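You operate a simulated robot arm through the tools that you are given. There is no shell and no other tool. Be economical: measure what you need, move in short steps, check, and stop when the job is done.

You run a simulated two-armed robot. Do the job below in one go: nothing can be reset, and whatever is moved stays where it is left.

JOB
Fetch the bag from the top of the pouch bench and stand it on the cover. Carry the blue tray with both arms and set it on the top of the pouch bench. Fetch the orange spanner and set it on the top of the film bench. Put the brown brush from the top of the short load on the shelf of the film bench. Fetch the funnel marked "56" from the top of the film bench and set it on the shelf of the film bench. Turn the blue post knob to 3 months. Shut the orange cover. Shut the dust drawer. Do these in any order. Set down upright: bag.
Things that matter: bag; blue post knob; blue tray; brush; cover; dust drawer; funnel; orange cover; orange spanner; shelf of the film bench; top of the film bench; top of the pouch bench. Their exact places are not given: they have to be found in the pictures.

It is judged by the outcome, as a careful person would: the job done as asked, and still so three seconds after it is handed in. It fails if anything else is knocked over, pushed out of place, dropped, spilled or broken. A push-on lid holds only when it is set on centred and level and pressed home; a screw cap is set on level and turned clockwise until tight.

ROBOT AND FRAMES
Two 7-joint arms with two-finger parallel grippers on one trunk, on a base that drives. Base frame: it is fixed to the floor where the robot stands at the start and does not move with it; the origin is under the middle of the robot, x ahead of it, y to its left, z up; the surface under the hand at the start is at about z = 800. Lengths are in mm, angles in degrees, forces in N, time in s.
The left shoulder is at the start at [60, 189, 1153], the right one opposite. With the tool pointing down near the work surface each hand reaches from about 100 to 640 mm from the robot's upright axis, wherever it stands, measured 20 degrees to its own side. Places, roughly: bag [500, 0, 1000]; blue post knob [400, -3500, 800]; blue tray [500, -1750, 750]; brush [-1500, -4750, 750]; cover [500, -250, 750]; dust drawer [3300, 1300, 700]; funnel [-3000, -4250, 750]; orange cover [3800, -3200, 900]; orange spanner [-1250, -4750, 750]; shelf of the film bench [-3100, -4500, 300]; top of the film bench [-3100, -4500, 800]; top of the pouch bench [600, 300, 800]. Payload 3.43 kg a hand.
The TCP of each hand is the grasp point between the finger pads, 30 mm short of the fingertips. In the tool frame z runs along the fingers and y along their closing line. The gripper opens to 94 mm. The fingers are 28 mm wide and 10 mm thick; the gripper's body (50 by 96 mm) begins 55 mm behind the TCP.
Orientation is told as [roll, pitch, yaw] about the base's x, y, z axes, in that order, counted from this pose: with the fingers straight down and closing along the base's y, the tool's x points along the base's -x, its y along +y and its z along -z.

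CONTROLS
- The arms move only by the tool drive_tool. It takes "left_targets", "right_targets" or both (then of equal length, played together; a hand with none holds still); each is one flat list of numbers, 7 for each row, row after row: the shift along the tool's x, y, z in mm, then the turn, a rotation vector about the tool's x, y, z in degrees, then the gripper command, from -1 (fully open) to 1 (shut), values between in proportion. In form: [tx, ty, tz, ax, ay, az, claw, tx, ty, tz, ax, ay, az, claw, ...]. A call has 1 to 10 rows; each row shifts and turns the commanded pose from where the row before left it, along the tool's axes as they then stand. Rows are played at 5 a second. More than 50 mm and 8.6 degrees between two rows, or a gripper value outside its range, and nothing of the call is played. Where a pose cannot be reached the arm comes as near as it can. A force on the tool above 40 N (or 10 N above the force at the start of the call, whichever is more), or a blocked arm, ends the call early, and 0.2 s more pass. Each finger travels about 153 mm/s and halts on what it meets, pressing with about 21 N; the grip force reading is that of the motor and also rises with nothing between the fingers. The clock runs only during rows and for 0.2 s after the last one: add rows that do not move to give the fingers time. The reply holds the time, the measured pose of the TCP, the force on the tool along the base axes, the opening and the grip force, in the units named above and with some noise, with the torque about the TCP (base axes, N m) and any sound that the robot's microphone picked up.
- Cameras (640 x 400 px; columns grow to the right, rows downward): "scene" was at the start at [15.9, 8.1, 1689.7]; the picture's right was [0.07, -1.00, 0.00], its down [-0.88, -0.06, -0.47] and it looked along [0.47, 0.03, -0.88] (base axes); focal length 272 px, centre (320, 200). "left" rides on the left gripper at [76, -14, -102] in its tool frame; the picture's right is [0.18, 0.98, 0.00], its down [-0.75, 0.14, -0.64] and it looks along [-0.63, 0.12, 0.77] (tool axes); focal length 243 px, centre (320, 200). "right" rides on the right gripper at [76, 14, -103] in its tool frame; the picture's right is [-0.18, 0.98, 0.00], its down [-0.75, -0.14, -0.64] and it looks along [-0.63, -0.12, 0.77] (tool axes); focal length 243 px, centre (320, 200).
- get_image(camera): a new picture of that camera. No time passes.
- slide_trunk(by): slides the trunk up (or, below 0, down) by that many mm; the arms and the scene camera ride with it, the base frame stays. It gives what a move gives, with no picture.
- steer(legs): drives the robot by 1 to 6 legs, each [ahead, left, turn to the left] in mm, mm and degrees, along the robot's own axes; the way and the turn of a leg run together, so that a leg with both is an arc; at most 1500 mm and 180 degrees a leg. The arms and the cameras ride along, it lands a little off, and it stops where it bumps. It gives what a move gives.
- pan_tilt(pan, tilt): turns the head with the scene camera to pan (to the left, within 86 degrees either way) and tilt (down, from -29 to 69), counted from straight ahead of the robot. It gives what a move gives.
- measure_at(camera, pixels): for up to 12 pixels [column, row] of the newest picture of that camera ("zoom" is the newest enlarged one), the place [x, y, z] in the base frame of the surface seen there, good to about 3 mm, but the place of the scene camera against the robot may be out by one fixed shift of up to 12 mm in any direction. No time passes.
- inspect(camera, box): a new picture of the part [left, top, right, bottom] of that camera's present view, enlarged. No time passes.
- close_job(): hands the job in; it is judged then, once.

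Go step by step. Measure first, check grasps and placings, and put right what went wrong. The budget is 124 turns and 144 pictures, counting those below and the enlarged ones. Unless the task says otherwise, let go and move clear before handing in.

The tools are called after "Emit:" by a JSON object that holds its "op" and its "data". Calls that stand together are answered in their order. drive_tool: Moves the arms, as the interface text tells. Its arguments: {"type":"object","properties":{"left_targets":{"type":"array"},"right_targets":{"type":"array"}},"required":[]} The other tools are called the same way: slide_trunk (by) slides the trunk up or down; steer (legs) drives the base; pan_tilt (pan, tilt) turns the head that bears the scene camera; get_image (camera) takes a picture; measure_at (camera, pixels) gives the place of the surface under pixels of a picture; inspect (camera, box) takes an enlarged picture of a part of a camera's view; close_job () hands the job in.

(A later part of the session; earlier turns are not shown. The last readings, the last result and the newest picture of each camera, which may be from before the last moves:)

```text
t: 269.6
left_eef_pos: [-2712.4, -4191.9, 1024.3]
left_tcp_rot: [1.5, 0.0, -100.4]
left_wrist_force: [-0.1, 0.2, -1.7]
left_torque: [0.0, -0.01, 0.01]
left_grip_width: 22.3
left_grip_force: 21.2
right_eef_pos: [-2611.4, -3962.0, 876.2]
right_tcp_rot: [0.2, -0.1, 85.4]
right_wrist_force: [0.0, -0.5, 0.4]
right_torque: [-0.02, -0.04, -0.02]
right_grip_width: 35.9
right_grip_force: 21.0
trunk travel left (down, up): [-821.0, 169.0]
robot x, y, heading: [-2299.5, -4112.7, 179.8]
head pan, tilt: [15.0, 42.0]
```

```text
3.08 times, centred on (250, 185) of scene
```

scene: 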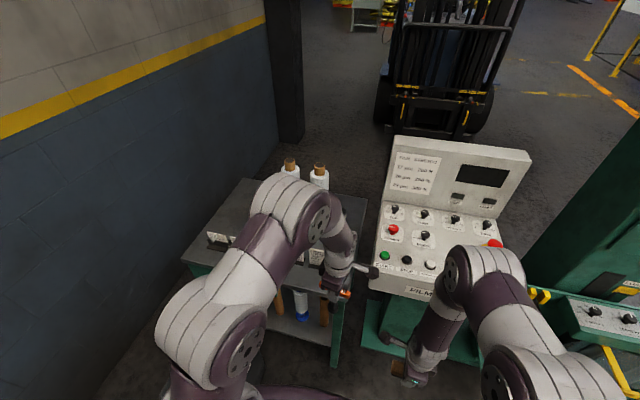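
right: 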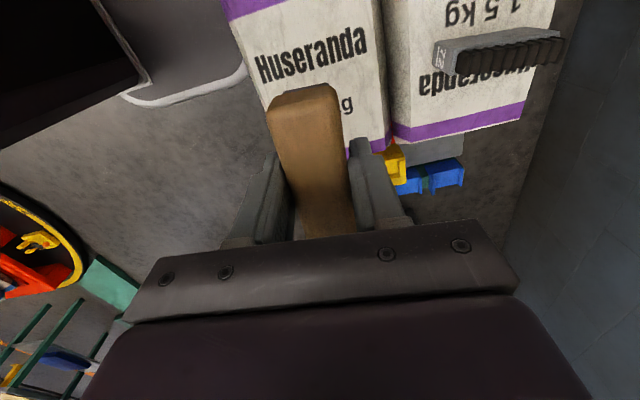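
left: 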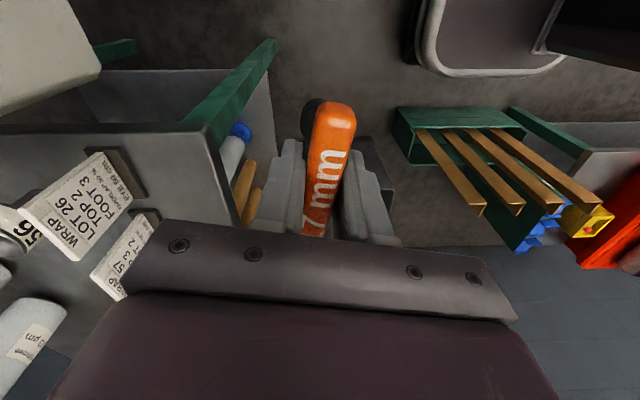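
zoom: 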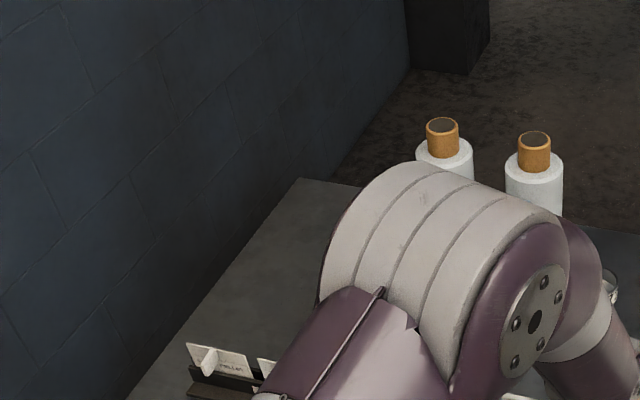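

The elbow blocks the view; I'll use the left hand camera over the bench instead. I retract the right hand further, drive forward 150, and look.

Emit:
{"op": "drive_tool", "data": {"right_targets": [-2.5, -30, 0, 0, 0, 0, 1, -2.5, -30, 0, 0, 0, 0, 1, 0, 0, 0, 0, 0, 0, 1]}}

Emit:
{"op": "steer", "data": {"legs": [[150, 0, 0]]}}

Emit:
{"op": "get_image", "data": {"camera": "left"}}

```text
t: 270.4
left_eef_pos: [-2710.9, -4192.0, 1024.5]
left_tcp_rot: [1.6, 0.1, -100.5]
left_wrist_force: [-0.1, -0.4, -1.5]
left_torque: [-0.02, 0.0, 0.0]
left_grip_width: 22.0
left_grip_force: 21.1
right_eef_pos: [-2550.7, -3960.4, 877.1]
right_tcp_rot: [0.2, 0.1, 85.4]
right_wrist_force: [-0.4, 0.1, -1.2]
right_torque: [0.0, 0.01, -0.01]
right_grip_width: 35.7
right_grip_force: 20.9
trunk travel left (down, up): [-821.0, 169.0]
robot x, y, heading: [-2301.8, -4109.4, 180.1]
head pan, tilt: [15.0, 42.0]
```

```text
t: 271.7
left_eef_pos: [-2860.4, -4192.6, 1025.4]
left_tcp_rot: [1.4, 0.0, -100.4]
left_wrist_force: [-0.7, 0.0, -2.3]
left_torque: [0.01, -0.01, -0.01]
left_grip_width: 22.5
left_grip_force: 20.9
right_eef_pos: [-2700.5, -3961.5, 877.5]
right_tcp_rot: [0.2, -0.1, 85.3]
right_wrist_force: [-0.9, 0.9, -0.1]
right_torque: [0.02, 0.01, -0.04]
right_grip_width: 35.9
right_grip_force: 21.3
trunk travel left (down, up): [-821.0, 169.0]
robot x, y, heading: [-2452.6, -4113.8, 179.9]
head pan, tilt: [15.0, 42.0]
```

```text
37 pictures are left
```

left: 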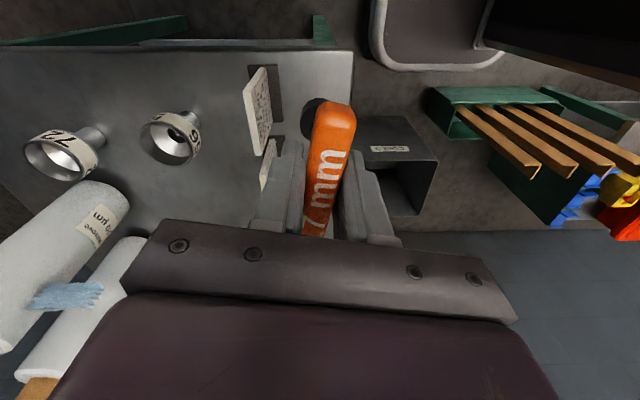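

Emit:
{"op": "measure_at", "data": {"camera": "left", "pixels": [[345, 60], [200, 60], [265, 65], [265, 145], [250, 90], [280, 100], [175, 137], [195, 112], [65, 155], [300, 140], [230, 120], [340, 100]]}}

Emit:
{"op": "inspect", "data": {"camera": "left", "box": [0, 40, 360, 240]}}

```text
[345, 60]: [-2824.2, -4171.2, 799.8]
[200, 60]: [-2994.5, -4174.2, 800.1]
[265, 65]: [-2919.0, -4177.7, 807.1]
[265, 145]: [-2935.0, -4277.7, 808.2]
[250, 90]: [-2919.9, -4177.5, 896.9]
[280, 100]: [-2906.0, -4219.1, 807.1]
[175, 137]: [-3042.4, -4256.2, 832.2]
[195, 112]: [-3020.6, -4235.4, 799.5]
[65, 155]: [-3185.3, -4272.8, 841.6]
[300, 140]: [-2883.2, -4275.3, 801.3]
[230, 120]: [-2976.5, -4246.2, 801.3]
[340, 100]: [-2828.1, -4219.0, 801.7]
```

```text
1.78 times, centred on (180, 140) of left
```

zoom: 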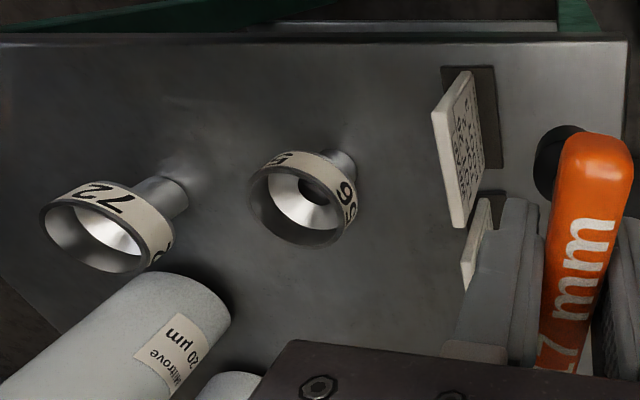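

Funnel "56" stands near (−3022,−4238); a free strip lies in front of the cards (x −2820…−2895). I put the spanner at about (−2853,−4215): first over and down to ~7 mm above.

Emit:
{"op": "drive_tool", "data": {"left_targets": [-20.4, 10.9, 0, -0.25, -1.38, 0, 1, 0, 0, 40, 0, 0, 0, 1, 0, 0, 40, 0, 0, 0, 1, 0, 0, 32, 0, 0, 0, 1, 0, 0, 0, 0, 0, 0, 1]}}

Emit:
{"op": "get_image", "data": {"camera": "left"}}

```text
t: 272.9
left_eef_pos: [-2851.4, -4217.4, 915.0]
left_tcp_rot: [1.7, -1.4, -100.5]
left_wrist_force: [0.3, 0.3, -2.2]
left_torque: [0.02, 0.02, 0.02]
left_grip_width: 22.0
left_grip_force: 21.0
right_eef_pos: [-2701.0, -3960.6, 877.0]
right_tcp_rot: [0.2, 0.1, 85.4]
right_wrist_force: [0.8, 0.1, -1.1]
right_torque: [0.05, -0.01, -0.04]
right_grip_width: 35.8
right_grip_force: 20.8
trunk travel left (down, up): [-821.0, 169.0]
robot x, y, heading: [-2452.1, -4112.7, 180.0]
head pan, tilt: [15.0, 42.0]
```

```text
35 pictures are left
```

left: 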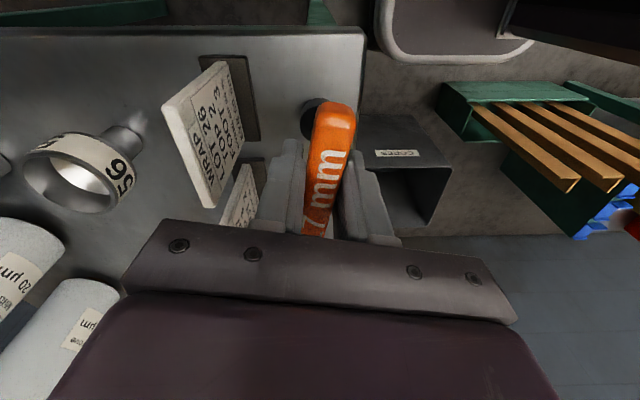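

I correct the tilt and lower in small steps to contact.

Emit:
{"op": "drive_tool", "data": {"left_targets": [0, 0, 0, 1.7, 1.4, 0, 1, 0, 0, 3, 0, 0, 0, 1, 0, 0, 3, 0, 0, 0, 1, 0, 0, 2, 0, 0, 0, 1, 0, 0, 2, 0, 0, 0, 1, 0, 0, 0, 0, 0, 0, 1]}}

```text
t: 274.3
left_eef_pos: [-2851.3, -4215.4, 904.3]
left_tcp_rot: [-0.1, -0.1, -100.5]
left_wrist_force: [-3.2, -0.7, 17.1]
left_torque: [-0.07, 0.03, 0.01]
left_grip_width: 22.3
left_grip_force: 20.5
right_eef_pos: [-2698.3, -3961.4, 876.8]
right_tcp_rot: [0.2, 0.0, 85.3]
right_wrist_force: [-0.6, -1.1, -0.1]
right_torque: [0.0, 0.0, -0.02]
right_grip_width: 36.0
right_grip_force: 20.9
trunk travel left (down, up): [-821.0, 169.0]
robot x, y, heading: [-2451.5, -4110.3, 179.8]
head pan, tilt: [15.0, 42.0]
```

Contact. I ease 1 mm, open slowly to ~45 mm, and rise.

Emit:
{"op": "drive_tool", "data": {"left_targets": [0, 0, -1, 0, 0, 0, 1, 0, 0, 0, 0, 0, 0, 0.45, 0, 0, 0, 0, 0, 0, 0.2, 0, 0, 0, 0, 0, 0, 0.05, 0, 0, -15, 0, 0, 0, 0.05, 0, 0, -30, 0, 0, 0, 0.05, 0, 0, -40, 0, 0, 0, 0.05, 0, 0, -40, 0, 0, 0, 0.05]}}

Emit:
{"op": "get_image", "data": {"camera": "left"}}

```text
t: 276.1
left_eef_pos: [-2852.1, -4217.7, 1030.4]
left_tcp_rot: [0.0, 0.0, -100.5]
left_wrist_force: [-0.2, 0.2, 0.3]
left_torque: [-0.01, 0.01, 0.0]
left_grip_width: 44.6
left_grip_force: 0.0
right_eef_pos: [-2699.5, -3960.2, 877.7]
right_tcp_rot: [0.2, -0.1, 85.4]
right_wrist_force: [-0.9, -1.0, -0.9]
right_torque: [0.01, 0.0, -0.05]
right_grip_width: 35.9
right_grip_force: 20.6
trunk travel left (down, up): [-821.0, 169.0]
robot x, y, heading: [-2455.5, -4113.4, 179.9]
head pan, tilt: [15.0, 42.0]
```

```text
34 pictures are left
```

left: 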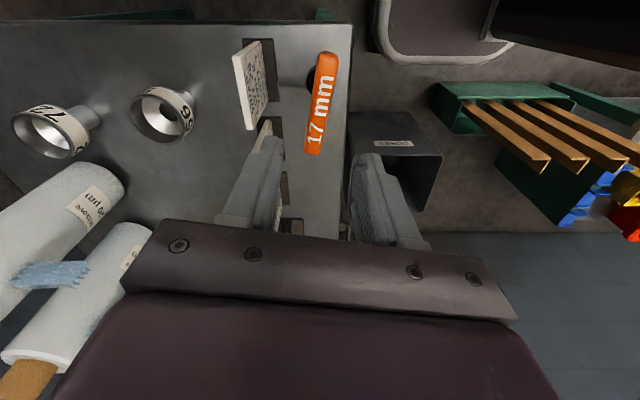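

The spanner stands upright. Now I measure funnel 56's ring.

Emit:
{"op": "inspect", "data": {"camera": "left", "box": [100, 60, 230, 160]}}

Emit:
{"op": "measure_at", "data": {"camera": "zoom", "pixels": [[165, 240], [215, 145], [300, 250], [455, 240], [330, 385], [330, 165], [400, 150], [450, 160], [440, 195], [240, 310]]}}

```text
4.00 times, centred on (165, 110) of left
```

zoom: 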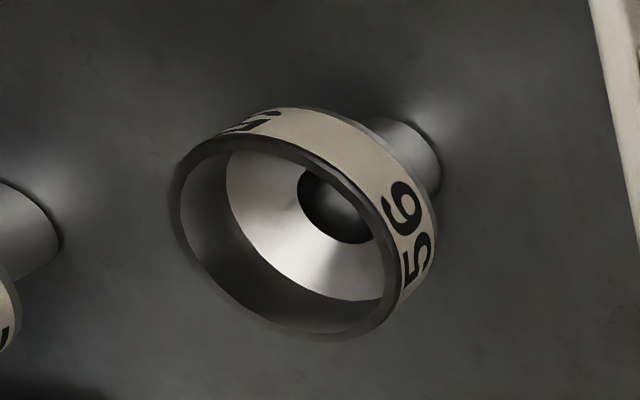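

```text
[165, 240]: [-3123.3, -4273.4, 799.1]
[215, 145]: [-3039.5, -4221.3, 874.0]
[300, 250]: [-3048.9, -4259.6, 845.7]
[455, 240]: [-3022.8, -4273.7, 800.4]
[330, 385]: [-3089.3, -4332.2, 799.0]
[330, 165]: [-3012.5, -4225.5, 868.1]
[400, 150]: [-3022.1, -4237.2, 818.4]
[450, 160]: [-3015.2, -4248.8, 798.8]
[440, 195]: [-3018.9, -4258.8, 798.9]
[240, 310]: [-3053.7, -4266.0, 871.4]
```

Funnel ring centre ≈(−3030,−4249), Ø≈60, top z 873. I check the film rolls' clearance and move 50 mm closer.

Emit:
{"op": "measure_at", "data": {"camera": "left", "pixels": [[125, 175], [118, 195], [150, 232], [140, 250], [95, 165], [60, 200]]}}

Emit:
{"op": "steer", "data": {"legs": [[50, 0, 0]]}}

Emit:
{"op": "drive_tool", "data": {"left_targets": [8, -42, 0, 0, 0, 0, -0.8, 8, -42, 0, 0, 0, 0, -0.8, 0, -40, 0, 0, 0, 0, -0.8, 0, 0, 0, 0, 0, 0, -0.8]}}

Emit:
{"op": "get_image", "data": {"camera": "left"}}

```text
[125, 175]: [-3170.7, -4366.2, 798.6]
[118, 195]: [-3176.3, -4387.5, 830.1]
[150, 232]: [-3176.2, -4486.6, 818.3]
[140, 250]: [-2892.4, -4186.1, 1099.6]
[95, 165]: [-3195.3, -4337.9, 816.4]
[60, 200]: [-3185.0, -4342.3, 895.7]
```

```text
t: 277.1
left_eef_pos: [-2899.2, -4218.7, 1031.8]
left_tcp_rot: [0.0, 0.0, -100.4]
left_wrist_force: [0.0, 0.3, 0.4]
left_torque: [-0.01, 0.04, -0.07]
left_grip_width: 44.8
left_grip_force: 0.0
right_eef_pos: [-2747.1, -3960.8, 878.1]
right_tcp_rot: [0.4, 0.0, 85.4]
right_wrist_force: [-0.3, 0.3, -1.0]
right_torque: [0.0, 0.03, -0.01]
right_grip_width: 35.8
right_grip_force: 20.7
trunk travel left (down, up): [-821.0, 169.0]
robot x, y, heading: [-2497.5, -4111.5, 180.1]
head pan, tilt: [15.0, 42.0]
```

```text
t: 278.1
left_eef_pos: [-3020.6, -4180.0, 1029.4]
left_tcp_rot: [0.0, 0.0, -100.4]
left_wrist_force: [-0.2, 0.8, 0.2]
left_torque: [0.0, 0.03, 0.02]
left_grip_width: 84.7
left_grip_force: 0.0
right_eef_pos: [-2748.9, -3960.9, 876.9]
right_tcp_rot: [0.1, 0.0, 85.5]
right_wrist_force: [0.1, -0.2, -1.3]
right_torque: [0.01, 0.04, -0.01]
right_grip_width: 36.0
right_grip_force: 21.1
trunk travel left (down, up): [-821.0, 169.0]
robot x, y, heading: [-2503.0, -4110.6, 179.9]
head pan, tilt: [15.0, 42.0]
```

```text
32 pictures are left
```

left: 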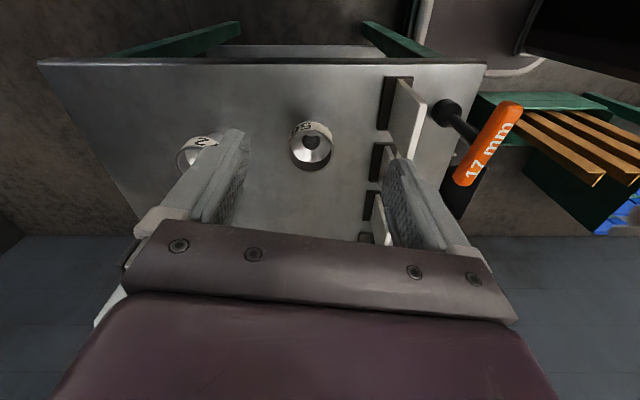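

Emit:
{"op": "inspect", "data": {"camera": "left", "box": [270, 100, 350, 190]}}

Emit:
{"op": "measure_at", "data": {"camera": "zoom", "pixels": [[150, 210], [312, 210], [230, 295], [240, 125], [235, 165], [290, 145]]}}

```text
4.44 times, centred on (310, 145) of left
```

zoom: 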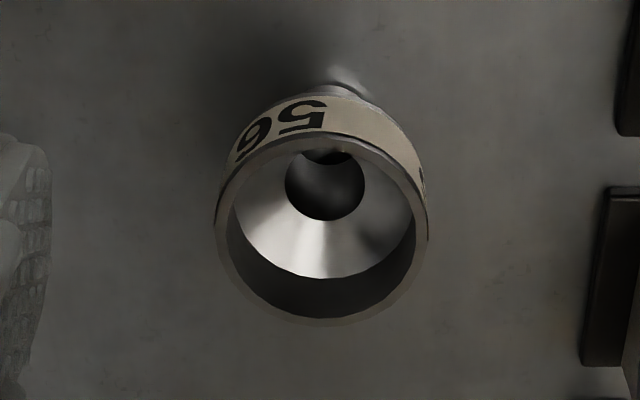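

```text
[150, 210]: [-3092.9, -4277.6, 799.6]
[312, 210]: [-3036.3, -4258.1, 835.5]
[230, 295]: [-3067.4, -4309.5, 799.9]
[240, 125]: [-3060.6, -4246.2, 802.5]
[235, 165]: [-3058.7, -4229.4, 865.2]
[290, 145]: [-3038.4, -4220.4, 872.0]
```

Emit:
{"op": "measure_at", "data": {"camera": "zoom", "pixels": [[222, 235], [422, 235], [322, 321], [325, 142], [255, 295], [390, 295]]}}

```text
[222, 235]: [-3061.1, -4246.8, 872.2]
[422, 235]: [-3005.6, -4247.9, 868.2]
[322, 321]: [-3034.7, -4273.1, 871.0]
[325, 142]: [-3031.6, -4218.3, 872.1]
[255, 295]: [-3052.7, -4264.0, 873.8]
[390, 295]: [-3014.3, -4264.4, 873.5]
```

Centre (−3033,−4246), Ø57. I move over, descend to z 858 and grip it.

Emit:
{"op": "drive_tool", "data": {"left_targets": [-33.5, 0, 0, 0, 0, 0, -0.8, -33.5, 0, 0, 0, 0, 0, -0.8, 0, 0, 43, 0, 0, 0, -0.8, 0, 0, 43, 0, 0, 0, -0.8, 0, 0, 43, 0, 0, 0, -0.8, 0, 0, 41, 0, 0, 0, -0.8, 0, 0, 0, 0, 0, 0, -0.8]}}

Emit:
{"op": "get_image", "data": {"camera": "left"}}

```text
t: 279.6
left_eef_pos: [-3033.6, -4245.8, 858.7]
left_tcp_rot: [0.1, 0.0, -100.4]
left_wrist_force: [-0.4, 0.4, 0.0]
left_torque: [0.0, 0.01, -0.02]
left_grip_width: 84.5
left_grip_force: 0.2
right_eef_pos: [-2750.1, -3960.8, 877.0]
right_tcp_rot: [0.0, 0.0, 85.4]
right_wrist_force: [0.1, 0.3, -0.7]
right_torque: [0.04, 0.01, -0.01]
right_grip_width: 35.9
right_grip_force: 21.0
trunk travel left (down, up): [-821.0, 169.0]
robot x, y, heading: [-2502.4, -4109.3, 179.9]
head pan, tilt: [15.0, 42.0]
```

```text
30 pictures are left
```

left: 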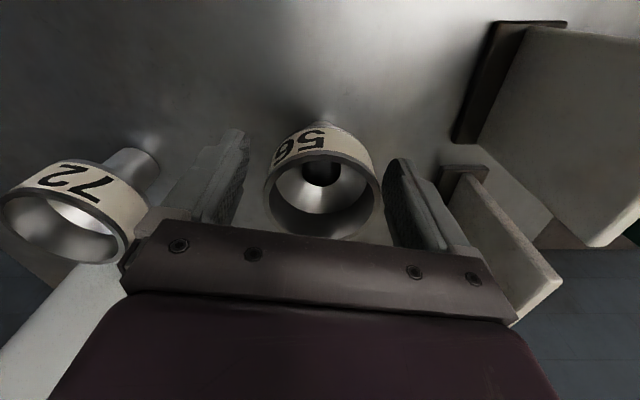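

Centred. I close and lift straight up.

Emit:
{"op": "drive_tool", "data": {"left_targets": [0, 0, 0, 0, 0, 0, 0, 0, 0, 0, 0, 0, 0, 1, 0, 0, 0, 0, 0, 0, 1, 0, 0, -20, 0, 0, 0, 1, 0, 0, -45, 0, 0, 0, 1, 0, 0, -45, 0, 0, 0, 1, 0, 0, -45, 0, 0, 0, 1, 0, 0, -25, 0, 0, 0, 1]}}

Emit:
{"op": "get_image", "data": {"camera": "left"}}

```text
t: 281.4
left_eef_pos: [-3033.3, -4243.4, 1041.2]
left_tcp_rot: [0.2, 0.0, -100.4]
left_wrist_force: [-0.2, 0.8, -0.3]
left_torque: [0.0, 0.0, -0.05]
left_grip_width: 57.4
left_grip_force: 20.8
right_eef_pos: [-2749.6, -3960.9, 877.2]
right_tcp_rot: [0.2, 0.0, 85.3]
right_wrist_force: [0.3, 0.8, -0.6]
right_torque: [0.0, -0.02, -0.01]
right_grip_width: 35.8
right_grip_force: 21.3
trunk travel left (down, up): [-821.0, 169.0]
robot x, y, heading: [-2496.6, -4110.5, 180.1]
head pan, tilt: [15.0, 42.0]
```

```text
29 pictures are left
```

left: 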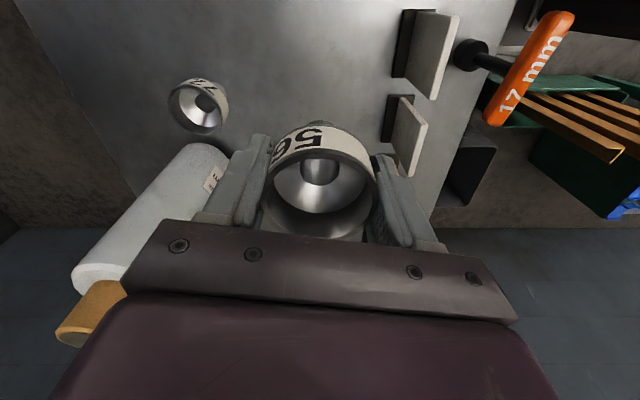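

Held. I back off 450 mm, lower the trunk, and look at the shelf.

Emit:
{"op": "steer", "data": {"legs": [[-450, 0, 0]]}}

Emit:
{"op": "slide_trunk", "data": {"by": -500}}

Emit:
{"op": "pan_tilt", "data": {"pan": 12, "tilt": 35}}

Emit:
{"op": "get_image", "data": {"camera": "scene"}}

```text
t: 284.2
left_eef_pos: [-2578.4, -4244.3, 1039.7]
left_tcp_rot: [0.0, 0.0, -100.6]
left_wrist_force: [-0.3, -0.1, -0.2]
left_torque: [0.0, 0.0, 0.01]
left_grip_width: 57.3
left_grip_force: 20.8
right_eef_pos: [-2295.0, -3960.9, 877.8]
right_tcp_rot: [0.1, 0.0, 85.3]
right_wrist_force: [-0.3, -0.8, -0.9]
right_torque: [0.0, 0.02, -0.03]
right_grip_width: 36.0
right_grip_force: 21.7
trunk travel left (down, up): [-821.0, 169.0]
robot x, y, heading: [-2048.4, -4114.0, 180.1]
head pan, tilt: [15.0, 42.0]
```

```text
refused: -500 is not a number from -400 to 400
```

```text
t: 284.9
left_eef_pos: [-2577.6, -4243.0, 1041.7]
left_tcp_rot: [-0.1, -0.1, -100.5]
left_wrist_force: [0.9, 0.5, 0.1]
left_torque: [0.01, -0.02, 0.01]
left_grip_width: 57.5
left_grip_force: 20.7
right_eef_pos: [-2295.3, -3962.1, 877.5]
right_tcp_rot: [0.1, 0.0, 85.3]
right_wrist_force: [0.9, -0.2, -0.3]
right_torque: [-0.02, -0.01, -0.04]
right_grip_width: 36.0
right_grip_force: 21.1
trunk travel left (down, up): [-821.0, 169.0]
robot x, y, heading: [-2047.9, -4111.7, 180.1]
head pan, tilt: [12.0, 35.0]
```

```text
28 pictures are left
```

scene: 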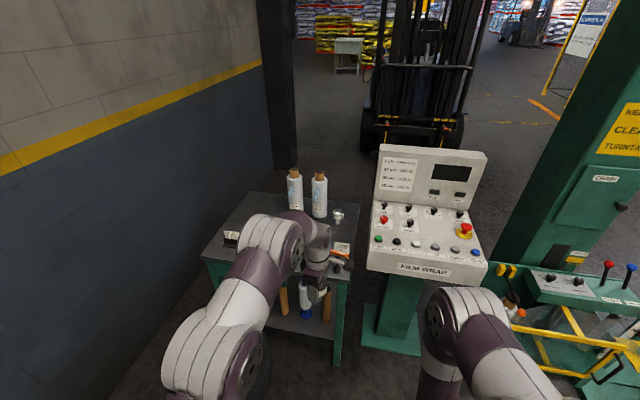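

I extend the right hand forward a little and lower the trunk 400, then view the shelf.

Emit:
{"op": "drive_tool", "data": {"right_targets": [0, 40, 0, 0, 0, 0, 1, 0, 40, 0, 0, 0, 0, 1, 0, 40, 0, 0, 0, 0, 1, 0, 0, 0, 0, 0, 0, 1]}}

Emit:
{"op": "slide_trunk", "data": {"by": -400}}

Emit:
{"op": "pan_tilt", "data": {"pan": 10, "tilt": 30}}

Emit:
{"op": "get_image", "data": {"camera": "scene"}}

```text
t: 285.9
left_eef_pos: [-2578.2, -4245.2, 1041.6]
left_tcp_rot: [0.0, 0.0, -100.4]
left_wrist_force: [0.4, -0.3, -0.4]
left_torque: [0.02, 0.0, 0.02]
left_grip_width: 56.9
left_grip_force: 21.3
right_eef_pos: [-2414.9, -3949.7, 876.3]
right_tcp_rot: [0.1, 0.0, 85.4]
right_wrist_force: [-0.2, -0.5, -0.5]
right_torque: [-0.04, -0.01, 0.01]
right_grip_width: 36.1
right_grip_force: 20.6
trunk travel left (down, up): [-821.0, 169.0]
robot x, y, heading: [-2046.4, -4112.0, 179.9]
head pan, tilt: [12.0, 35.0]
```

```text
t: 289.7
left_eef_pos: [-2579.5, -4244.4, 640.8]
left_tcp_rot: [-0.1, 0.0, -100.5]
left_wrist_force: [-0.2, -1.4, -0.9]
left_torque: [-0.01, 0.02, 0.02]
left_grip_width: 56.9
left_grip_force: 21.0
right_eef_pos: [-2414.8, -3951.5, 477.5]
right_tcp_rot: [0.1, 0.1, 85.4]
right_wrist_force: [-0.3, -0.8, -1.3]
right_torque: [0.0, 0.0, -0.04]
right_grip_width: 35.7
right_grip_force: 21.1
trunk travel left (down, up): [-421.0, 569.0]
robot x, y, heading: [-2046.7, -4109.3, 180.2]
head pan, tilt: [12.0, 35.0]
```

```text
t: 290.4
left_eef_pos: [-2578.7, -4245.3, 641.3]
left_tcp_rot: [0.1, 0.0, -100.5]
left_wrist_force: [0.2, -0.5, -1.7]
left_torque: [-0.02, -0.04, 0.0]
left_grip_width: 57.0
left_grip_force: 21.5
right_eef_pos: [-2414.1, -3950.4, 477.2]
right_tcp_rot: [0.1, 0.0, 85.4]
right_wrist_force: [0.1, 0.2, -1.3]
right_torque: [-0.01, -0.01, 0.04]
right_grip_width: 35.9
right_grip_force: 20.9
trunk travel left (down, up): [-421.0, 569.0]
robot x, y, heading: [-2046.9, -4111.4, 179.9]
head pan, tilt: [10.0, 30.0]
```

```text
27 pictures are left
```

scene: 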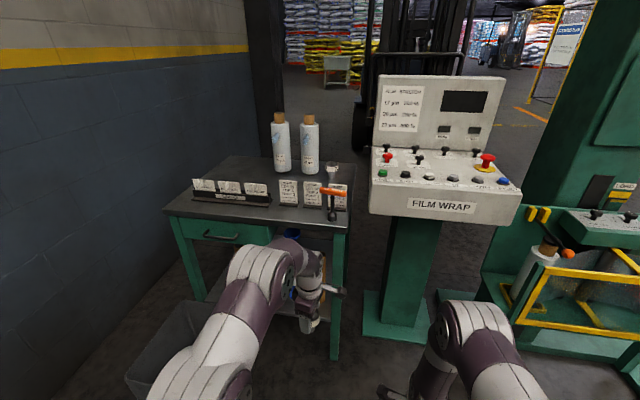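

The left arm hides the shelf; I shift right 80 and turn 18° left so the shelf shows between the arms.

Emit:
{"op": "steer", "data": {"legs": [[0, -90, 0], [0, 0, 18]]}}

Emit:
{"op": "pan_tilt", "data": {"pan": -3, "tilt": 30}}

Emit:
{"op": "inspect", "data": {"camera": "scene", "box": [200, 150, 440, 330]}}

```text
t: 292.5
left_eef_pos: [-2511.7, -4311.7, 639.9]
left_tcp_rot: [0.0, 0.1, -82.5]
left_wrist_force: [-0.4, 0.5, 0.4]
left_torque: [0.03, -0.01, -0.02]
left_grip_width: 56.9
left_grip_force: 20.4
right_eef_pos: [-2446.4, -3982.0, 476.6]
right_tcp_rot: [0.1, 0.1, 103.4]
right_wrist_force: [0.2, 0.9, -0.5]
right_torque: [0.0, -0.04, 0.05]
right_grip_width: 36.1
right_grip_force: 21.5
trunk travel left (down, up): [-421.0, 569.0]
robot x, y, heading: [-2045.9, -4022.5, -162.0]
head pan, tilt: [10.0, 30.0]
```

```text
t: 293.2
left_eef_pos: [-2511.0, -4312.2, 640.2]
left_tcp_rot: [0.0, -0.1, -82.4]
left_wrist_force: [0.3, -0.5, -1.0]
left_torque: [-0.03, 0.03, -0.02]
left_grip_width: 56.9
left_grip_force: 20.8
right_eef_pos: [-2445.4, -3981.3, 477.0]
right_tcp_rot: [0.0, 0.0, 103.4]
right_wrist_force: [-0.1, 0.0, -0.5]
right_torque: [-0.01, -0.03, 0.01]
right_grip_width: 35.7
right_grip_force: 20.9
trunk travel left (down, up): [-421.0, 569.0]
robot x, y, heading: [-2049.5, -4019.8, -162.2]
head pan, tilt: [-3.0, 30.0]
```

```text
2.22 times, centred on (320, 240) of scene
```

zoom: 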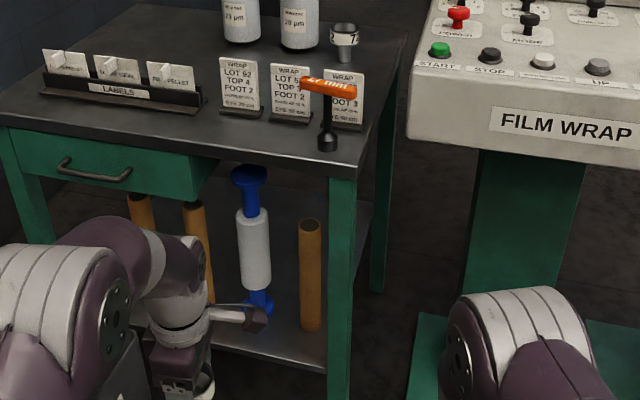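

Emit:
{"op": "measure_at", "data": {"camera": "zoom", "pixels": [[270, 362], [310, 328], [310, 225], [258, 308], [262, 340], [285, 335], [280, 250], [340, 290], [325, 365], [310, 345], [240, 330], [340, 230]]}}

```text
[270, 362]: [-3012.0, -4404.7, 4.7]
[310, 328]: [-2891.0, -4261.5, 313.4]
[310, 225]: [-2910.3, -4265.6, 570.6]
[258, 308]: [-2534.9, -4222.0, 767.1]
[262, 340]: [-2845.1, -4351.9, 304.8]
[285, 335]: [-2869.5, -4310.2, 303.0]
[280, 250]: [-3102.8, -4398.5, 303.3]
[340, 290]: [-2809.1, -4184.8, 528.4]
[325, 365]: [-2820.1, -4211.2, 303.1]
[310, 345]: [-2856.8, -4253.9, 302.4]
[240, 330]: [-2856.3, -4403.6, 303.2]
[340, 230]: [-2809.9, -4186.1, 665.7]
```

Emit:
{"op": "measure_at", "data": {"camera": "zoom", "pixels": [[253, 240], [240, 255], [269, 255], [248, 170], [266, 172], [265, 296], [272, 305], [198, 225], [140, 205], [310, 290], [318, 260], [232, 175]]}}

```text
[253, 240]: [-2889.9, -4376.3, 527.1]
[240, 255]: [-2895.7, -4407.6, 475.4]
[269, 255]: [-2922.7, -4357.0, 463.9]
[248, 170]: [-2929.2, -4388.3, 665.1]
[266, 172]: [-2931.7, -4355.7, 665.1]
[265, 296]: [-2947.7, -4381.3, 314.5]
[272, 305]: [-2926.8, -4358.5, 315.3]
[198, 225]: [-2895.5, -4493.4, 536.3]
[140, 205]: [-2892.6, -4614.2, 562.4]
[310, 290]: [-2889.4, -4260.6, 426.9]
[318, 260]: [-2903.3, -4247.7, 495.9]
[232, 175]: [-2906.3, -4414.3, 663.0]
```

Shelf z 303, front edge x≈−2815; tube (−2907,−4263), roller (−2925,−4383), tube (−2913,−4495) stand in a row. I'll set the brush in the gap at (−2848,−4315) and the funnel at (−2848,−4447). First I retract the left hand and turn both grippers to close along y.

Emit:
{"op": "drive_tool", "data": {"left_targets": [8, 41, -15, 0, 0, 0, 1, 8, 41, -15, 0, 0, 0, 1, 8, 41, -15, 0, 0, 0, 1, 8, 41, -15, 0, 0, 0, 1, 8, 41, -15, 0, 0, 0, 1, 8, 41, -15, 0, 0, 0, 1, 0, 0, 0, 0, 0, 8.5, 1, 0, 0, 0, 0, 0, 8.5, 1, 0, 0, 0, 0, 0, 8.5, 1, 0, 0, 0, 0, 0, 8.5, 1], "right_targets": [0, 0, 0, 0, 0, -8.5, 1, 0, 0, 0, 0, 0, -8.5, 1, 0, 0, 0, 0, 0, -8.5, 1, 0, 0, 0, 0, 0, -8.5, 1, 0, 0, 0, 0, 0, -8.5, 1, 0, 0, 0, 0, 0, -8.5, 1, 0, 0, 0, 0, 0, -8.5, 1, 0, 0, 0, 0, 0, -8.5, 1, 0, 0, 0, 0, 0, -8.5, 1, 0, 0, 0, 0, 0, 0, 1]}}

Emit:
{"op": "drive_tool", "data": {"left_targets": [0, 0, 0, 0, 0, 8.5, 1, 0, 0, 0, 0, 0, 8.5, 1, 0, 0, 0, 0, 0, 8.5, 1, 0, 0, 0, 0, 0, 8.5, 1, 0, 0, 0, 0, 0, 8.5, 1, 0, 0, 0, 0, 0, 8.5, 1, 0, 0, 0, 0, 0, 8.5, 1, 0, 0, 0, 0, 0, 3, 1]}}

Emit:
{"op": "measure_at", "data": {"camera": "zoom", "pixels": [[328, 140], [205, 170], [12, 140], [205, 150]]}}

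```text
t: 295.4
left_eef_pos: [-2274.5, -4232.0, 731.3]
left_tcp_rot: [0.0, 0.0, -116.5]
left_wrist_force: [0.3, -0.1, -0.9]
left_torque: [-0.02, 0.0, -0.01]
left_grip_width: 57.1
left_grip_force: 20.8
right_eef_pos: [-2446.1, -3981.2, 477.9]
right_tcp_rot: [0.0, -0.1, 180.0]
right_wrist_force: [0.5, 0.4, -0.8]
right_torque: [0.0, 0.04, -0.01]
right_grip_width: 36.0
right_grip_force: 21.3
trunk travel left (down, up): [-421.0, 569.0]
robot x, y, heading: [-2048.2, -4021.0, -162.2]
head pan, tilt: [-3.0, 30.0]
```

```text
t: 297.2
left_eef_pos: [-2275.0, -4232.1, 731.2]
left_tcp_rot: [-0.1, 0.0, -179.1]
left_wrist_force: [-0.3, 0.5, -1.2]
left_torque: [0.0, 0.02, 0.02]
left_grip_width: 56.9
left_grip_force: 20.7
right_eef_pos: [-2444.1, -3980.7, 476.4]
right_tcp_rot: [0.2, 0.0, 179.9]
right_wrist_force: [0.4, 1.1, -1.3]
right_torque: [0.01, 0.0, -0.02]
right_grip_width: 36.0
right_grip_force: 21.0
trunk travel left (down, up): [-421.0, 569.0]
robot x, y, heading: [-2046.1, -4023.7, -162.4]
head pan, tilt: [-3.0, 30.0]
```

```text
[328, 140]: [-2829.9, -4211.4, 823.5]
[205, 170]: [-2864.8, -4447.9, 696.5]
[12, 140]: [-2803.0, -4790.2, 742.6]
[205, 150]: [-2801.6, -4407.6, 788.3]
```

Calibrated shelf targets: brush (−2856,−4315), funnel (−2856,−4447). I reposition the hands for entry, lower the trunk 110 and drive in.

Emit:
{"op": "drive_tool", "data": {"left_targets": [12, 38, -8, 0, 0, 0, 1, 12, 38, -8, 0, 0, 0, 1, 12, 38, -8, 0, 0, 0, 1, 0, 0, 0, 0, 0, 0, 1, 0, 0, 0, 0, 0, 0, 1, 0, 0, 0, 0, 0, 0, 1, 0, 0, 0, 0, 0, 0, 1, 0, 0, 0, 0, 0, 0, 1], "right_targets": [0, 0, 0, 0, 0, 0, 1, 0, 0, 0, 0, 0, 0, 1, 25, 34.6, 0, 0, 0, 0, 1, 25, 34.6, 0, 0, 0, 0, 1, 25, 34.6, 0, 0, 0, 0, 1, 25, 34.6, 0, 0, 0, 0, 1, 25, 34.6, 0, 0, 0, 0, 1, 0, 0, 0, 0, 0, 0, 1]}}

Emit:
{"op": "slide_trunk", "data": {"by": -100}}

Emit:
{"op": "steer", "data": {"legs": [[443, -41, 0]]}}

Emit:
{"op": "get_image", "data": {"camera": "right"}}

```text
t: 299.0
left_eef_pos: [-2237.0, -4346.0, 754.1]
left_tcp_rot: [0.1, 0.2, -179.0]
left_wrist_force: [0.2, -0.2, -0.6]
left_torque: [-0.01, -0.01, -0.01]
left_grip_width: 57.2
left_grip_force: 20.7
right_eef_pos: [-2322.4, -4154.8, 476.0]
right_tcp_rot: [0.0, -0.1, 179.9]
right_wrist_force: [0.7, 0.2, -1.8]
right_torque: [0.01, 0.01, 0.01]
right_grip_width: 36.0
right_grip_force: 21.0
trunk travel left (down, up): [-421.0, 569.0]
robot x, y, heading: [-2044.9, -4020.0, -162.2]
head pan, tilt: [-3.0, 30.0]
```

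```text
t: 300.4
left_eef_pos: [-2236.8, -4346.3, 654.6]
left_tcp_rot: [-0.1, 0.0, -179.0]
left_wrist_force: [-1.1, -0.2, -0.6]
left_torque: [0.01, 0.01, -0.02]
left_grip_width: 57.2
left_grip_force: 21.1
right_eef_pos: [-2319.7, -4153.8, 374.5]
right_tcp_rot: [0.1, -0.1, 179.9]
right_wrist_force: [-0.1, -0.1, -0.5]
right_torque: [0.02, 0.0, 0.03]
right_grip_width: 36.2
right_grip_force: 20.9
trunk travel left (down, up): [-321.0, 669.0]
robot x, y, heading: [-2046.3, -4020.2, -162.0]
head pan, tilt: [-3.0, 30.0]
```

```text
t: 303.0
left_eef_pos: [-2665.9, -4444.2, 654.1]
left_tcp_rot: [0.0, 0.1, -178.9]
left_wrist_force: [-0.4, -0.3, -1.1]
left_torque: [0.0, 0.0, -0.01]
left_grip_width: 56.8
left_grip_force: 20.8
right_eef_pos: [-2750.2, -4253.8, 376.6]
right_tcp_rot: [0.0, -0.1, -179.9]
right_wrist_force: [-0.2, 0.0, 0.0]
right_torque: [0.01, 0.03, -0.02]
right_grip_width: 35.8
right_grip_force: 21.0
trunk travel left (down, up): [-321.0, 669.0]
robot x, y, heading: [-2478.9, -4118.8, -161.8]
head pan, tilt: [-3.0, 30.0]
```

```text
25 pictures are left
```

right: 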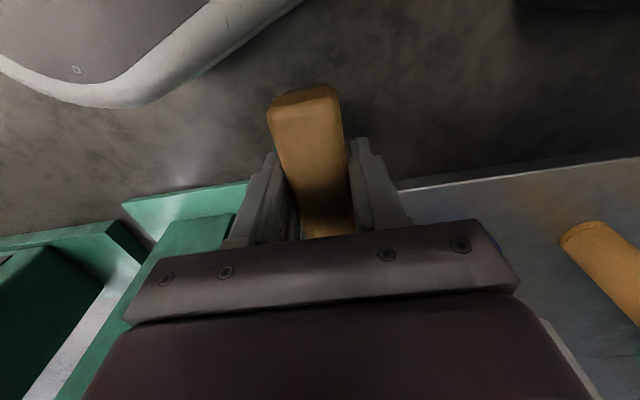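

Emit:
{"op": "measure_at", "data": {"camera": "right", "pixels": [[450, 186], [600, 163], [600, 240], [575, 235], [620, 300], [240, 190], [215, 225], [500, 230], [420, 205]]}}

```text
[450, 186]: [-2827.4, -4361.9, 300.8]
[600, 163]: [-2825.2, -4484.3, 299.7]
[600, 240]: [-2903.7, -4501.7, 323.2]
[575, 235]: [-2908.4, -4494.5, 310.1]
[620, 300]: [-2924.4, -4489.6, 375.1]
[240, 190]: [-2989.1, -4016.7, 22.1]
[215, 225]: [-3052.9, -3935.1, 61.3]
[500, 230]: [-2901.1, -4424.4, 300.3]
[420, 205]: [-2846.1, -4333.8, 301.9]
```

Shelf edge x −2826, z 300 in this view, as expected. I move sideways to y −4315, then forward to x −2856.

Emit:
{"op": "drive_tool", "data": {"right_targets": [0, 31, 0, 0, 0, 0, 1, 0, 31, 0, 0, 0, 0, 1, -30, 0, 0, 0, 0, 0, 1, -30, 0, 0, 0, 0, 0, 1, -30, 0, 0, 0, 0, 0, 1, 0, 0, 0, 0, 0, 0, 1]}}

Emit:
{"op": "get_image", "data": {"camera": "right"}}

Emit:
{"op": "get_image", "data": {"camera": "scene"}}

```text
t: 304.4
left_eef_pos: [-2655.0, -4446.4, 654.5]
left_tcp_rot: [-0.2, -0.7, -178.6]
left_wrist_force: [-0.1, -0.3, -0.8]
left_torque: [0.02, -0.02, 0.01]
left_grip_width: 57.0
left_grip_force: 20.6
right_eef_pos: [-2827.5, -4316.8, 377.6]
right_tcp_rot: [-0.5, -0.8, -179.1]
right_wrist_force: [-0.3, 0.8, -1.7]
right_torque: [0.0, -0.02, -0.03]
right_grip_width: 36.0
right_grip_force: 20.2
trunk travel left (down, up): [-321.0, 669.0]
robot x, y, heading: [-2471.8, -4119.9, -161.5]
head pan, tilt: [-3.0, 30.0]
```

```text
24 pictures are left
```

right: 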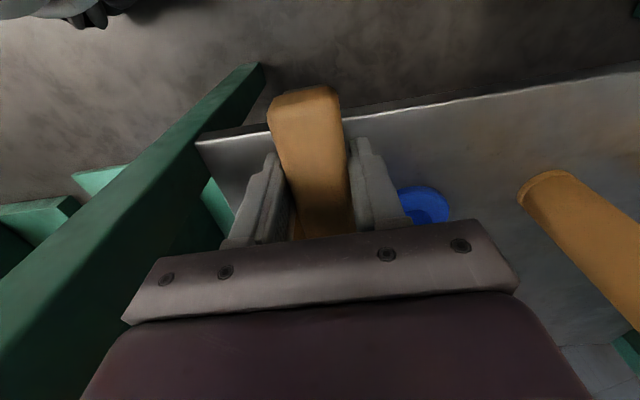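

```text
23 pictures are left
```

scene: 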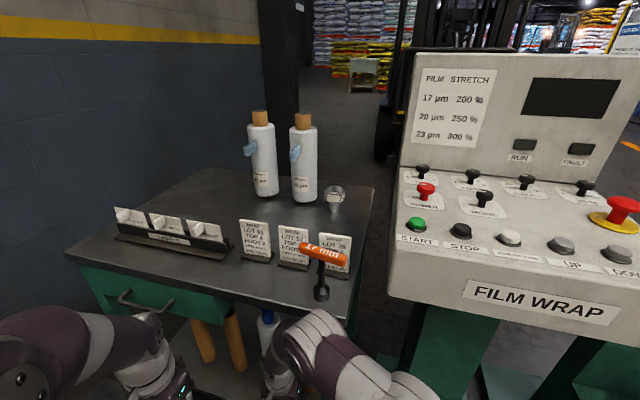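

The base was nudged back 7 mm: the right forearm is probably touching the bench's front edge. I retract, lower the trunk 200 more (hands raised correspondingly), so the forearm comes in lower.

Emit:
{"op": "drive_tool", "data": {"right_targets": [40, 0, 0, 0, 0, 0, 1, 45, 0, 0, 0, 0, 0, 1, 45, 0, 0, 0, 0, 0, 1, 0, 0, -45, 0, 0, 0, 1, 0, 0, -45, 0, 0, 0, 1, 0, 0, -45, 0, 0, 0, 1, 0, 0, -45, 0, 0, 0, 1, 0, 0, -20, 0, 0, 0, 1], "left_targets": [0, 0, 0, 0, 0, 0, 1, 0, 0, 0, 0, 0, 0, 1, 0, 0, 0, 0, 0, 0, 1, 0, 0, -25, 0, 0, 0, 1, 0, 0, -25, 0, 0, 0, 1, 0, 0, -25, 0, 0, 0, 1, 0, 0, -25, 0, 0, 0, 1, 0, 0, 0, 0, 0, 0, 1]}}

Emit:
{"op": "slide_trunk", "data": {"by": -200}}

Emit:
{"op": "get_image", "data": {"camera": "scene"}}

```text
t: 306.2
left_eef_pos: [-2666.6, -4445.1, 738.4]
left_tcp_rot: [0.0, 0.0, -178.8]
left_wrist_force: [-0.3, -0.1, -1.2]
left_torque: [0.01, -0.02, 0.0]
left_grip_width: 57.2
left_grip_force: 21.1
left hand out of reach, approached as far as the arm can: row 7
right_eef_pos: [-2710.7, -4314.8, 575.7]
right_tcp_rot: [0.0, -0.1, -179.8]
right_wrist_force: [-0.6, -0.1, -0.4]
right_torque: [-0.03, 0.0, 0.02]
right_grip_width: 36.0
right_grip_force: 21.1
trunk travel left (down, up): [-321.0, 669.0]
robot x, y, heading: [-2476.3, -4112.7, -162.1]
head pan, tilt: [-3.0, 30.0]
```

```text
t: 308.4
left_eef_pos: [-2666.6, -4444.3, 537.8]
left_tcp_rot: [0.0, -0.1, -178.9]
left_wrist_force: [-0.7, -0.5, -0.9]
left_torque: [-0.01, 0.03, 0.01]
left_grip_width: 56.9
left_grip_force: 21.0
right_eef_pos: [-2710.4, -4316.2, 376.5]
right_tcp_rot: [0.1, -0.1, -179.9]
right_wrist_force: [0.3, 0.1, -1.5]
right_torque: [-0.02, -0.01, 0.01]
right_grip_width: 35.7
right_grip_force: 21.0
trunk travel left (down, up): [-121.0, 869.0]
robot x, y, heading: [-2475.0, -4118.6, -161.6]
head pan, tilt: [-3.0, 30.0]
```

```text
22 pictures are left
```

scene: 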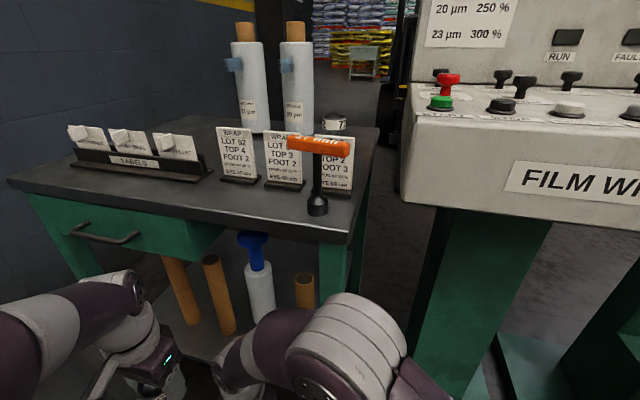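

Emit:
{"op": "measure_at", "data": {"camera": "scene", "pixels": [[345, 300], [330, 330], [300, 360], [285, 330]]}}

Emit:
{"op": "drive_tool", "data": {"right_targets": [-36, 0, 0, 0, 0, 0, 1, -36, 0, 0, 0, 0, 0, 1, -36, 0, 0, 0, 0, 0, 1, 0, 0, 0, 0, 0, 0, 1]}}

Emit:
{"op": "get_image", "data": {"camera": "scene"}}

```text
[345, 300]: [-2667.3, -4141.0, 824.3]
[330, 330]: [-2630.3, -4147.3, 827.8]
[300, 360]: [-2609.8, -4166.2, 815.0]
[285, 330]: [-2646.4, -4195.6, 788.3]
```

```text
t: 309.4
left_eef_pos: [-2665.8, -4444.9, 538.0]
left_tcp_rot: [0.0, 0.0, -178.8]
left_wrist_force: [-0.1, 0.6, -1.6]
left_torque: [0.05, -0.03, 0.0]
left_grip_width: 56.9
left_grip_force: 21.3
right_eef_pos: [-2816.6, -4314.7, 374.6]
right_tcp_rot: [0.1, -0.2, -179.9]
right_wrist_force: [0.4, -0.6, -0.9]
right_torque: [0.0, -0.02, -0.01]
right_grip_width: 35.6
right_grip_force: 20.9
trunk travel left (down, up): [-121.0, 869.0]
robot x, y, heading: [-2476.4, -4117.8, -162.0]
head pan, tilt: [-3.0, 30.0]
```

```text
21 pictures are left
```

scene: 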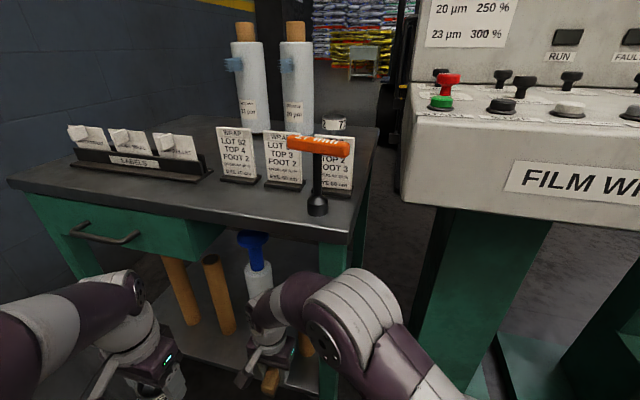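

Emit:
{"op": "measure_at", "data": {"camera": "scene", "pixels": [[350, 275], [310, 285], [290, 290], [280, 310], [335, 300]]}}

Emit:
{"op": "drive_tool", "data": {"right_targets": [-20, 0, 0, 0, 0, 0, 1, -20, 0, 0, 0, 0, 0, 1, 0, 0, 0, 0, 0, 0, 1]}}

Emit:
{"op": "get_image", "data": {"camera": "right"}}

```text
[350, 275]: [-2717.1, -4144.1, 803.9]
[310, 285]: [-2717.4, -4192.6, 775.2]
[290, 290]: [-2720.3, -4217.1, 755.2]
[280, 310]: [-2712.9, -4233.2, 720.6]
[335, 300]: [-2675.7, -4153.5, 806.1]
```

```text
t: 310.2
left_eef_pos: [-2665.6, -4444.2, 538.6]
left_tcp_rot: [-0.1, 0.0, -178.9]
left_wrist_force: [-0.4, 0.0, -1.3]
left_torque: [-0.01, 0.0, 0.01]
left_grip_width: 57.1
left_grip_force: 21.0
right_eef_pos: [-2856.8, -4315.6, 375.8]
right_tcp_rot: [0.0, 0.0, -179.9]
right_wrist_force: [0.2, 0.4, -0.6]
right_torque: [-0.03, -0.02, 0.02]
right_grip_width: 35.9
right_grip_force: 21.0
trunk travel left (down, up): [-121.0, 869.0]
robot x, y, heading: [-2475.8, -4117.5, -162.0]
head pan, tilt: [-3.0, 30.0]
```

```text
20 pictures are left
```

right: 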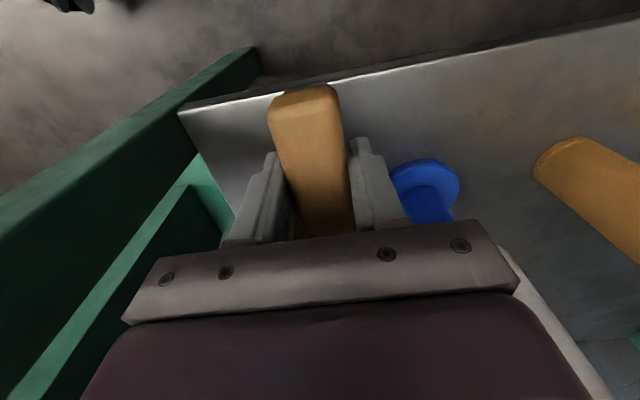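

At (−2857,−4316) free of contact. I check clearance to the blue roller base, then lower.

Emit:
{"op": "measure_at", "data": {"camera": "right", "pixels": [[393, 182], [425, 162], [458, 185], [300, 100], [230, 110]]}}

Emit:
{"op": "drive_tool", "data": {"right_targets": [0, 0, 20, 0, 0, 0, 1, 0, 0, 13, 0, 0, 0, 1, 0, 0, 3, 0, 0, 0, 1, 0, 0, 2, 0, 0, 0, 1, 0, 0, 2, 0, 0, 0, 1, 0, 0, 0, 0, 0, 0, 1]}}

```text
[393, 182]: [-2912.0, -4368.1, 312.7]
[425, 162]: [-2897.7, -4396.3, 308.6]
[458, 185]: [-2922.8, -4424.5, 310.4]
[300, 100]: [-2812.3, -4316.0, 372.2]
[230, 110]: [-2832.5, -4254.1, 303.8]
```

```text
t: 311.6
left_eef_pos: [-2664.2, -4444.7, 538.3]
left_tcp_rot: [0.1, -0.1, -178.7]
left_wrist_force: [-0.1, 0.3, -0.6]
left_torque: [0.02, 0.01, -0.02]
left_grip_width: 57.0
left_grip_force: 21.3
right_eef_pos: [-2857.9, -4316.0, 337.2]
right_tcp_rot: [0.1, -0.3, -179.8]
right_wrist_force: [0.0, 0.1, 5.2]
right_torque: [0.02, -0.22, -0.01]
right_grip_width: 36.1
right_grip_force: 21.0
trunk travel left (down, up): [-121.0, 869.0]
robot x, y, heading: [-2474.9, -4119.6, -161.7]
head pan, tilt: [-3.0, 30.0]
```

Contact. I release, rise 45 mm, and pull the hand back out.

Emit:
{"op": "drive_tool", "data": {"right_targets": [0, 0, -0.5, 0, 0, 0, 0.5, 0, 0, 0, 0, 0, 0, -0.1, 0, 0, 0, 0, 0, 0, -0.1, 0, 0, -20, 0, 0, 0, -0.1, 0, 0, -25, 0, 0, 0, -0.1, 40, 0, 0, 0, 0, 0, -0.1, 45, 0, 0, 0, 0, 0, -0.1, 45, 0, 0, 0, 0, 0, -0.1]}}

Emit:
{"op": "get_image", "data": {"camera": "right"}}

```text
t: 313.4
left_eef_pos: [-2666.4, -4444.2, 538.3]
left_tcp_rot: [0.1, -0.1, -178.9]
left_wrist_force: [-0.5, -0.5, 0.2]
left_torque: [-0.02, 0.01, 0.01]
left_grip_width: 57.2
left_grip_force: 21.1
right_eef_pos: [-2725.0, -4315.2, 381.6]
right_tcp_rot: [0.1, -0.1, -179.9]
right_wrist_force: [0.1, 0.5, -0.2]
right_torque: [-0.02, 0.01, 0.01]
right_grip_width: 51.6
right_grip_force: 0.1
trunk travel left (down, up): [-121.0, 869.0]
robot x, y, heading: [-2477.1, -4123.6, -161.9]
head pan, tilt: [-3.0, 30.0]
```

```text
19 pictures are left
```

right: 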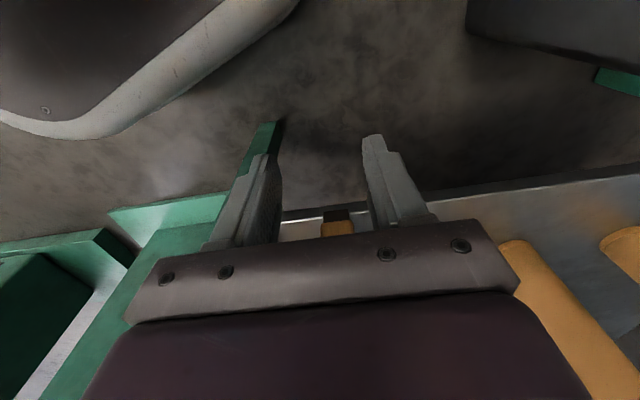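

The brush lies on the shelf. I move the right hand aside and bring the left hand with the funnel down in front of its gap.

Emit:
{"op": "drive_tool", "data": {"right_targets": [30, -35, 0, 0, 0, 0, -0.1, 30, -35, 0, 0, 0, 0, -0.1, 0, -40, 0, 0, 0, 0, -0.1, 0, -40, 0, 0, 0, 0, -0.1, 0, 0, 0, 0, 0, 0, -0.1, 0, 0, 0, 0, 0, 0, -0.1], "left_targets": [0, 0, 0, 0, 0, 0, 1, 0, 3, 38, 0, 0, 0, 1, 0, 0, 38, 0, 0, 0, 1, 0, 0, 38, 0, 0, 0, 1, 0, 0, 36, 0, 0, 0, 1, 0, 0, 0, 0, 0, 0, 1]}}

Emit:
{"op": "get_image", "data": {"camera": "left"}}

Emit:
{"op": "get_image", "data": {"camera": "scene"}}

```text
t: 314.8
left_eef_pos: [-2667.5, -4446.0, 389.5]
left_tcp_rot: [0.0, 0.0, -178.7]
left_wrist_force: [-0.3, 0.6, -0.4]
left_torque: [-0.01, 0.02, 0.01]
left_grip_width: 57.2
left_grip_force: 20.9
right_eef_pos: [-2671.3, -4165.8, 381.4]
right_tcp_rot: [0.0, -0.1, -179.9]
right_wrist_force: [0.4, -0.3, -0.4]
right_torque: [0.0, 0.03, 0.02]
right_grip_width: 51.6
right_grip_force: 0.1
trunk travel left (down, up): [-121.0, 869.0]
robot x, y, heading: [-2474.0, -4120.6, -161.8]
head pan, tilt: [-3.0, 30.0]
```

```text
18 pictures are left
```

left: 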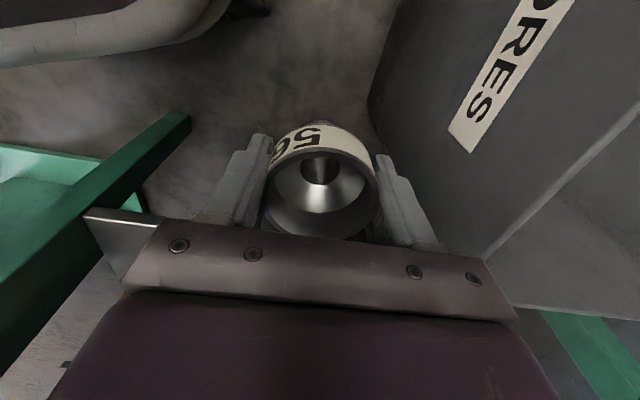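

```text
17 pictures are left
```

scene: 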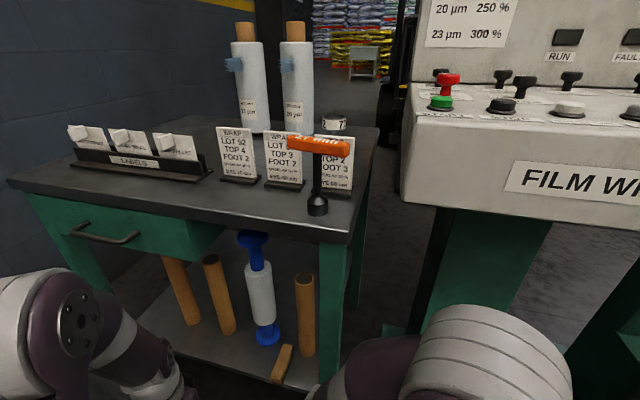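

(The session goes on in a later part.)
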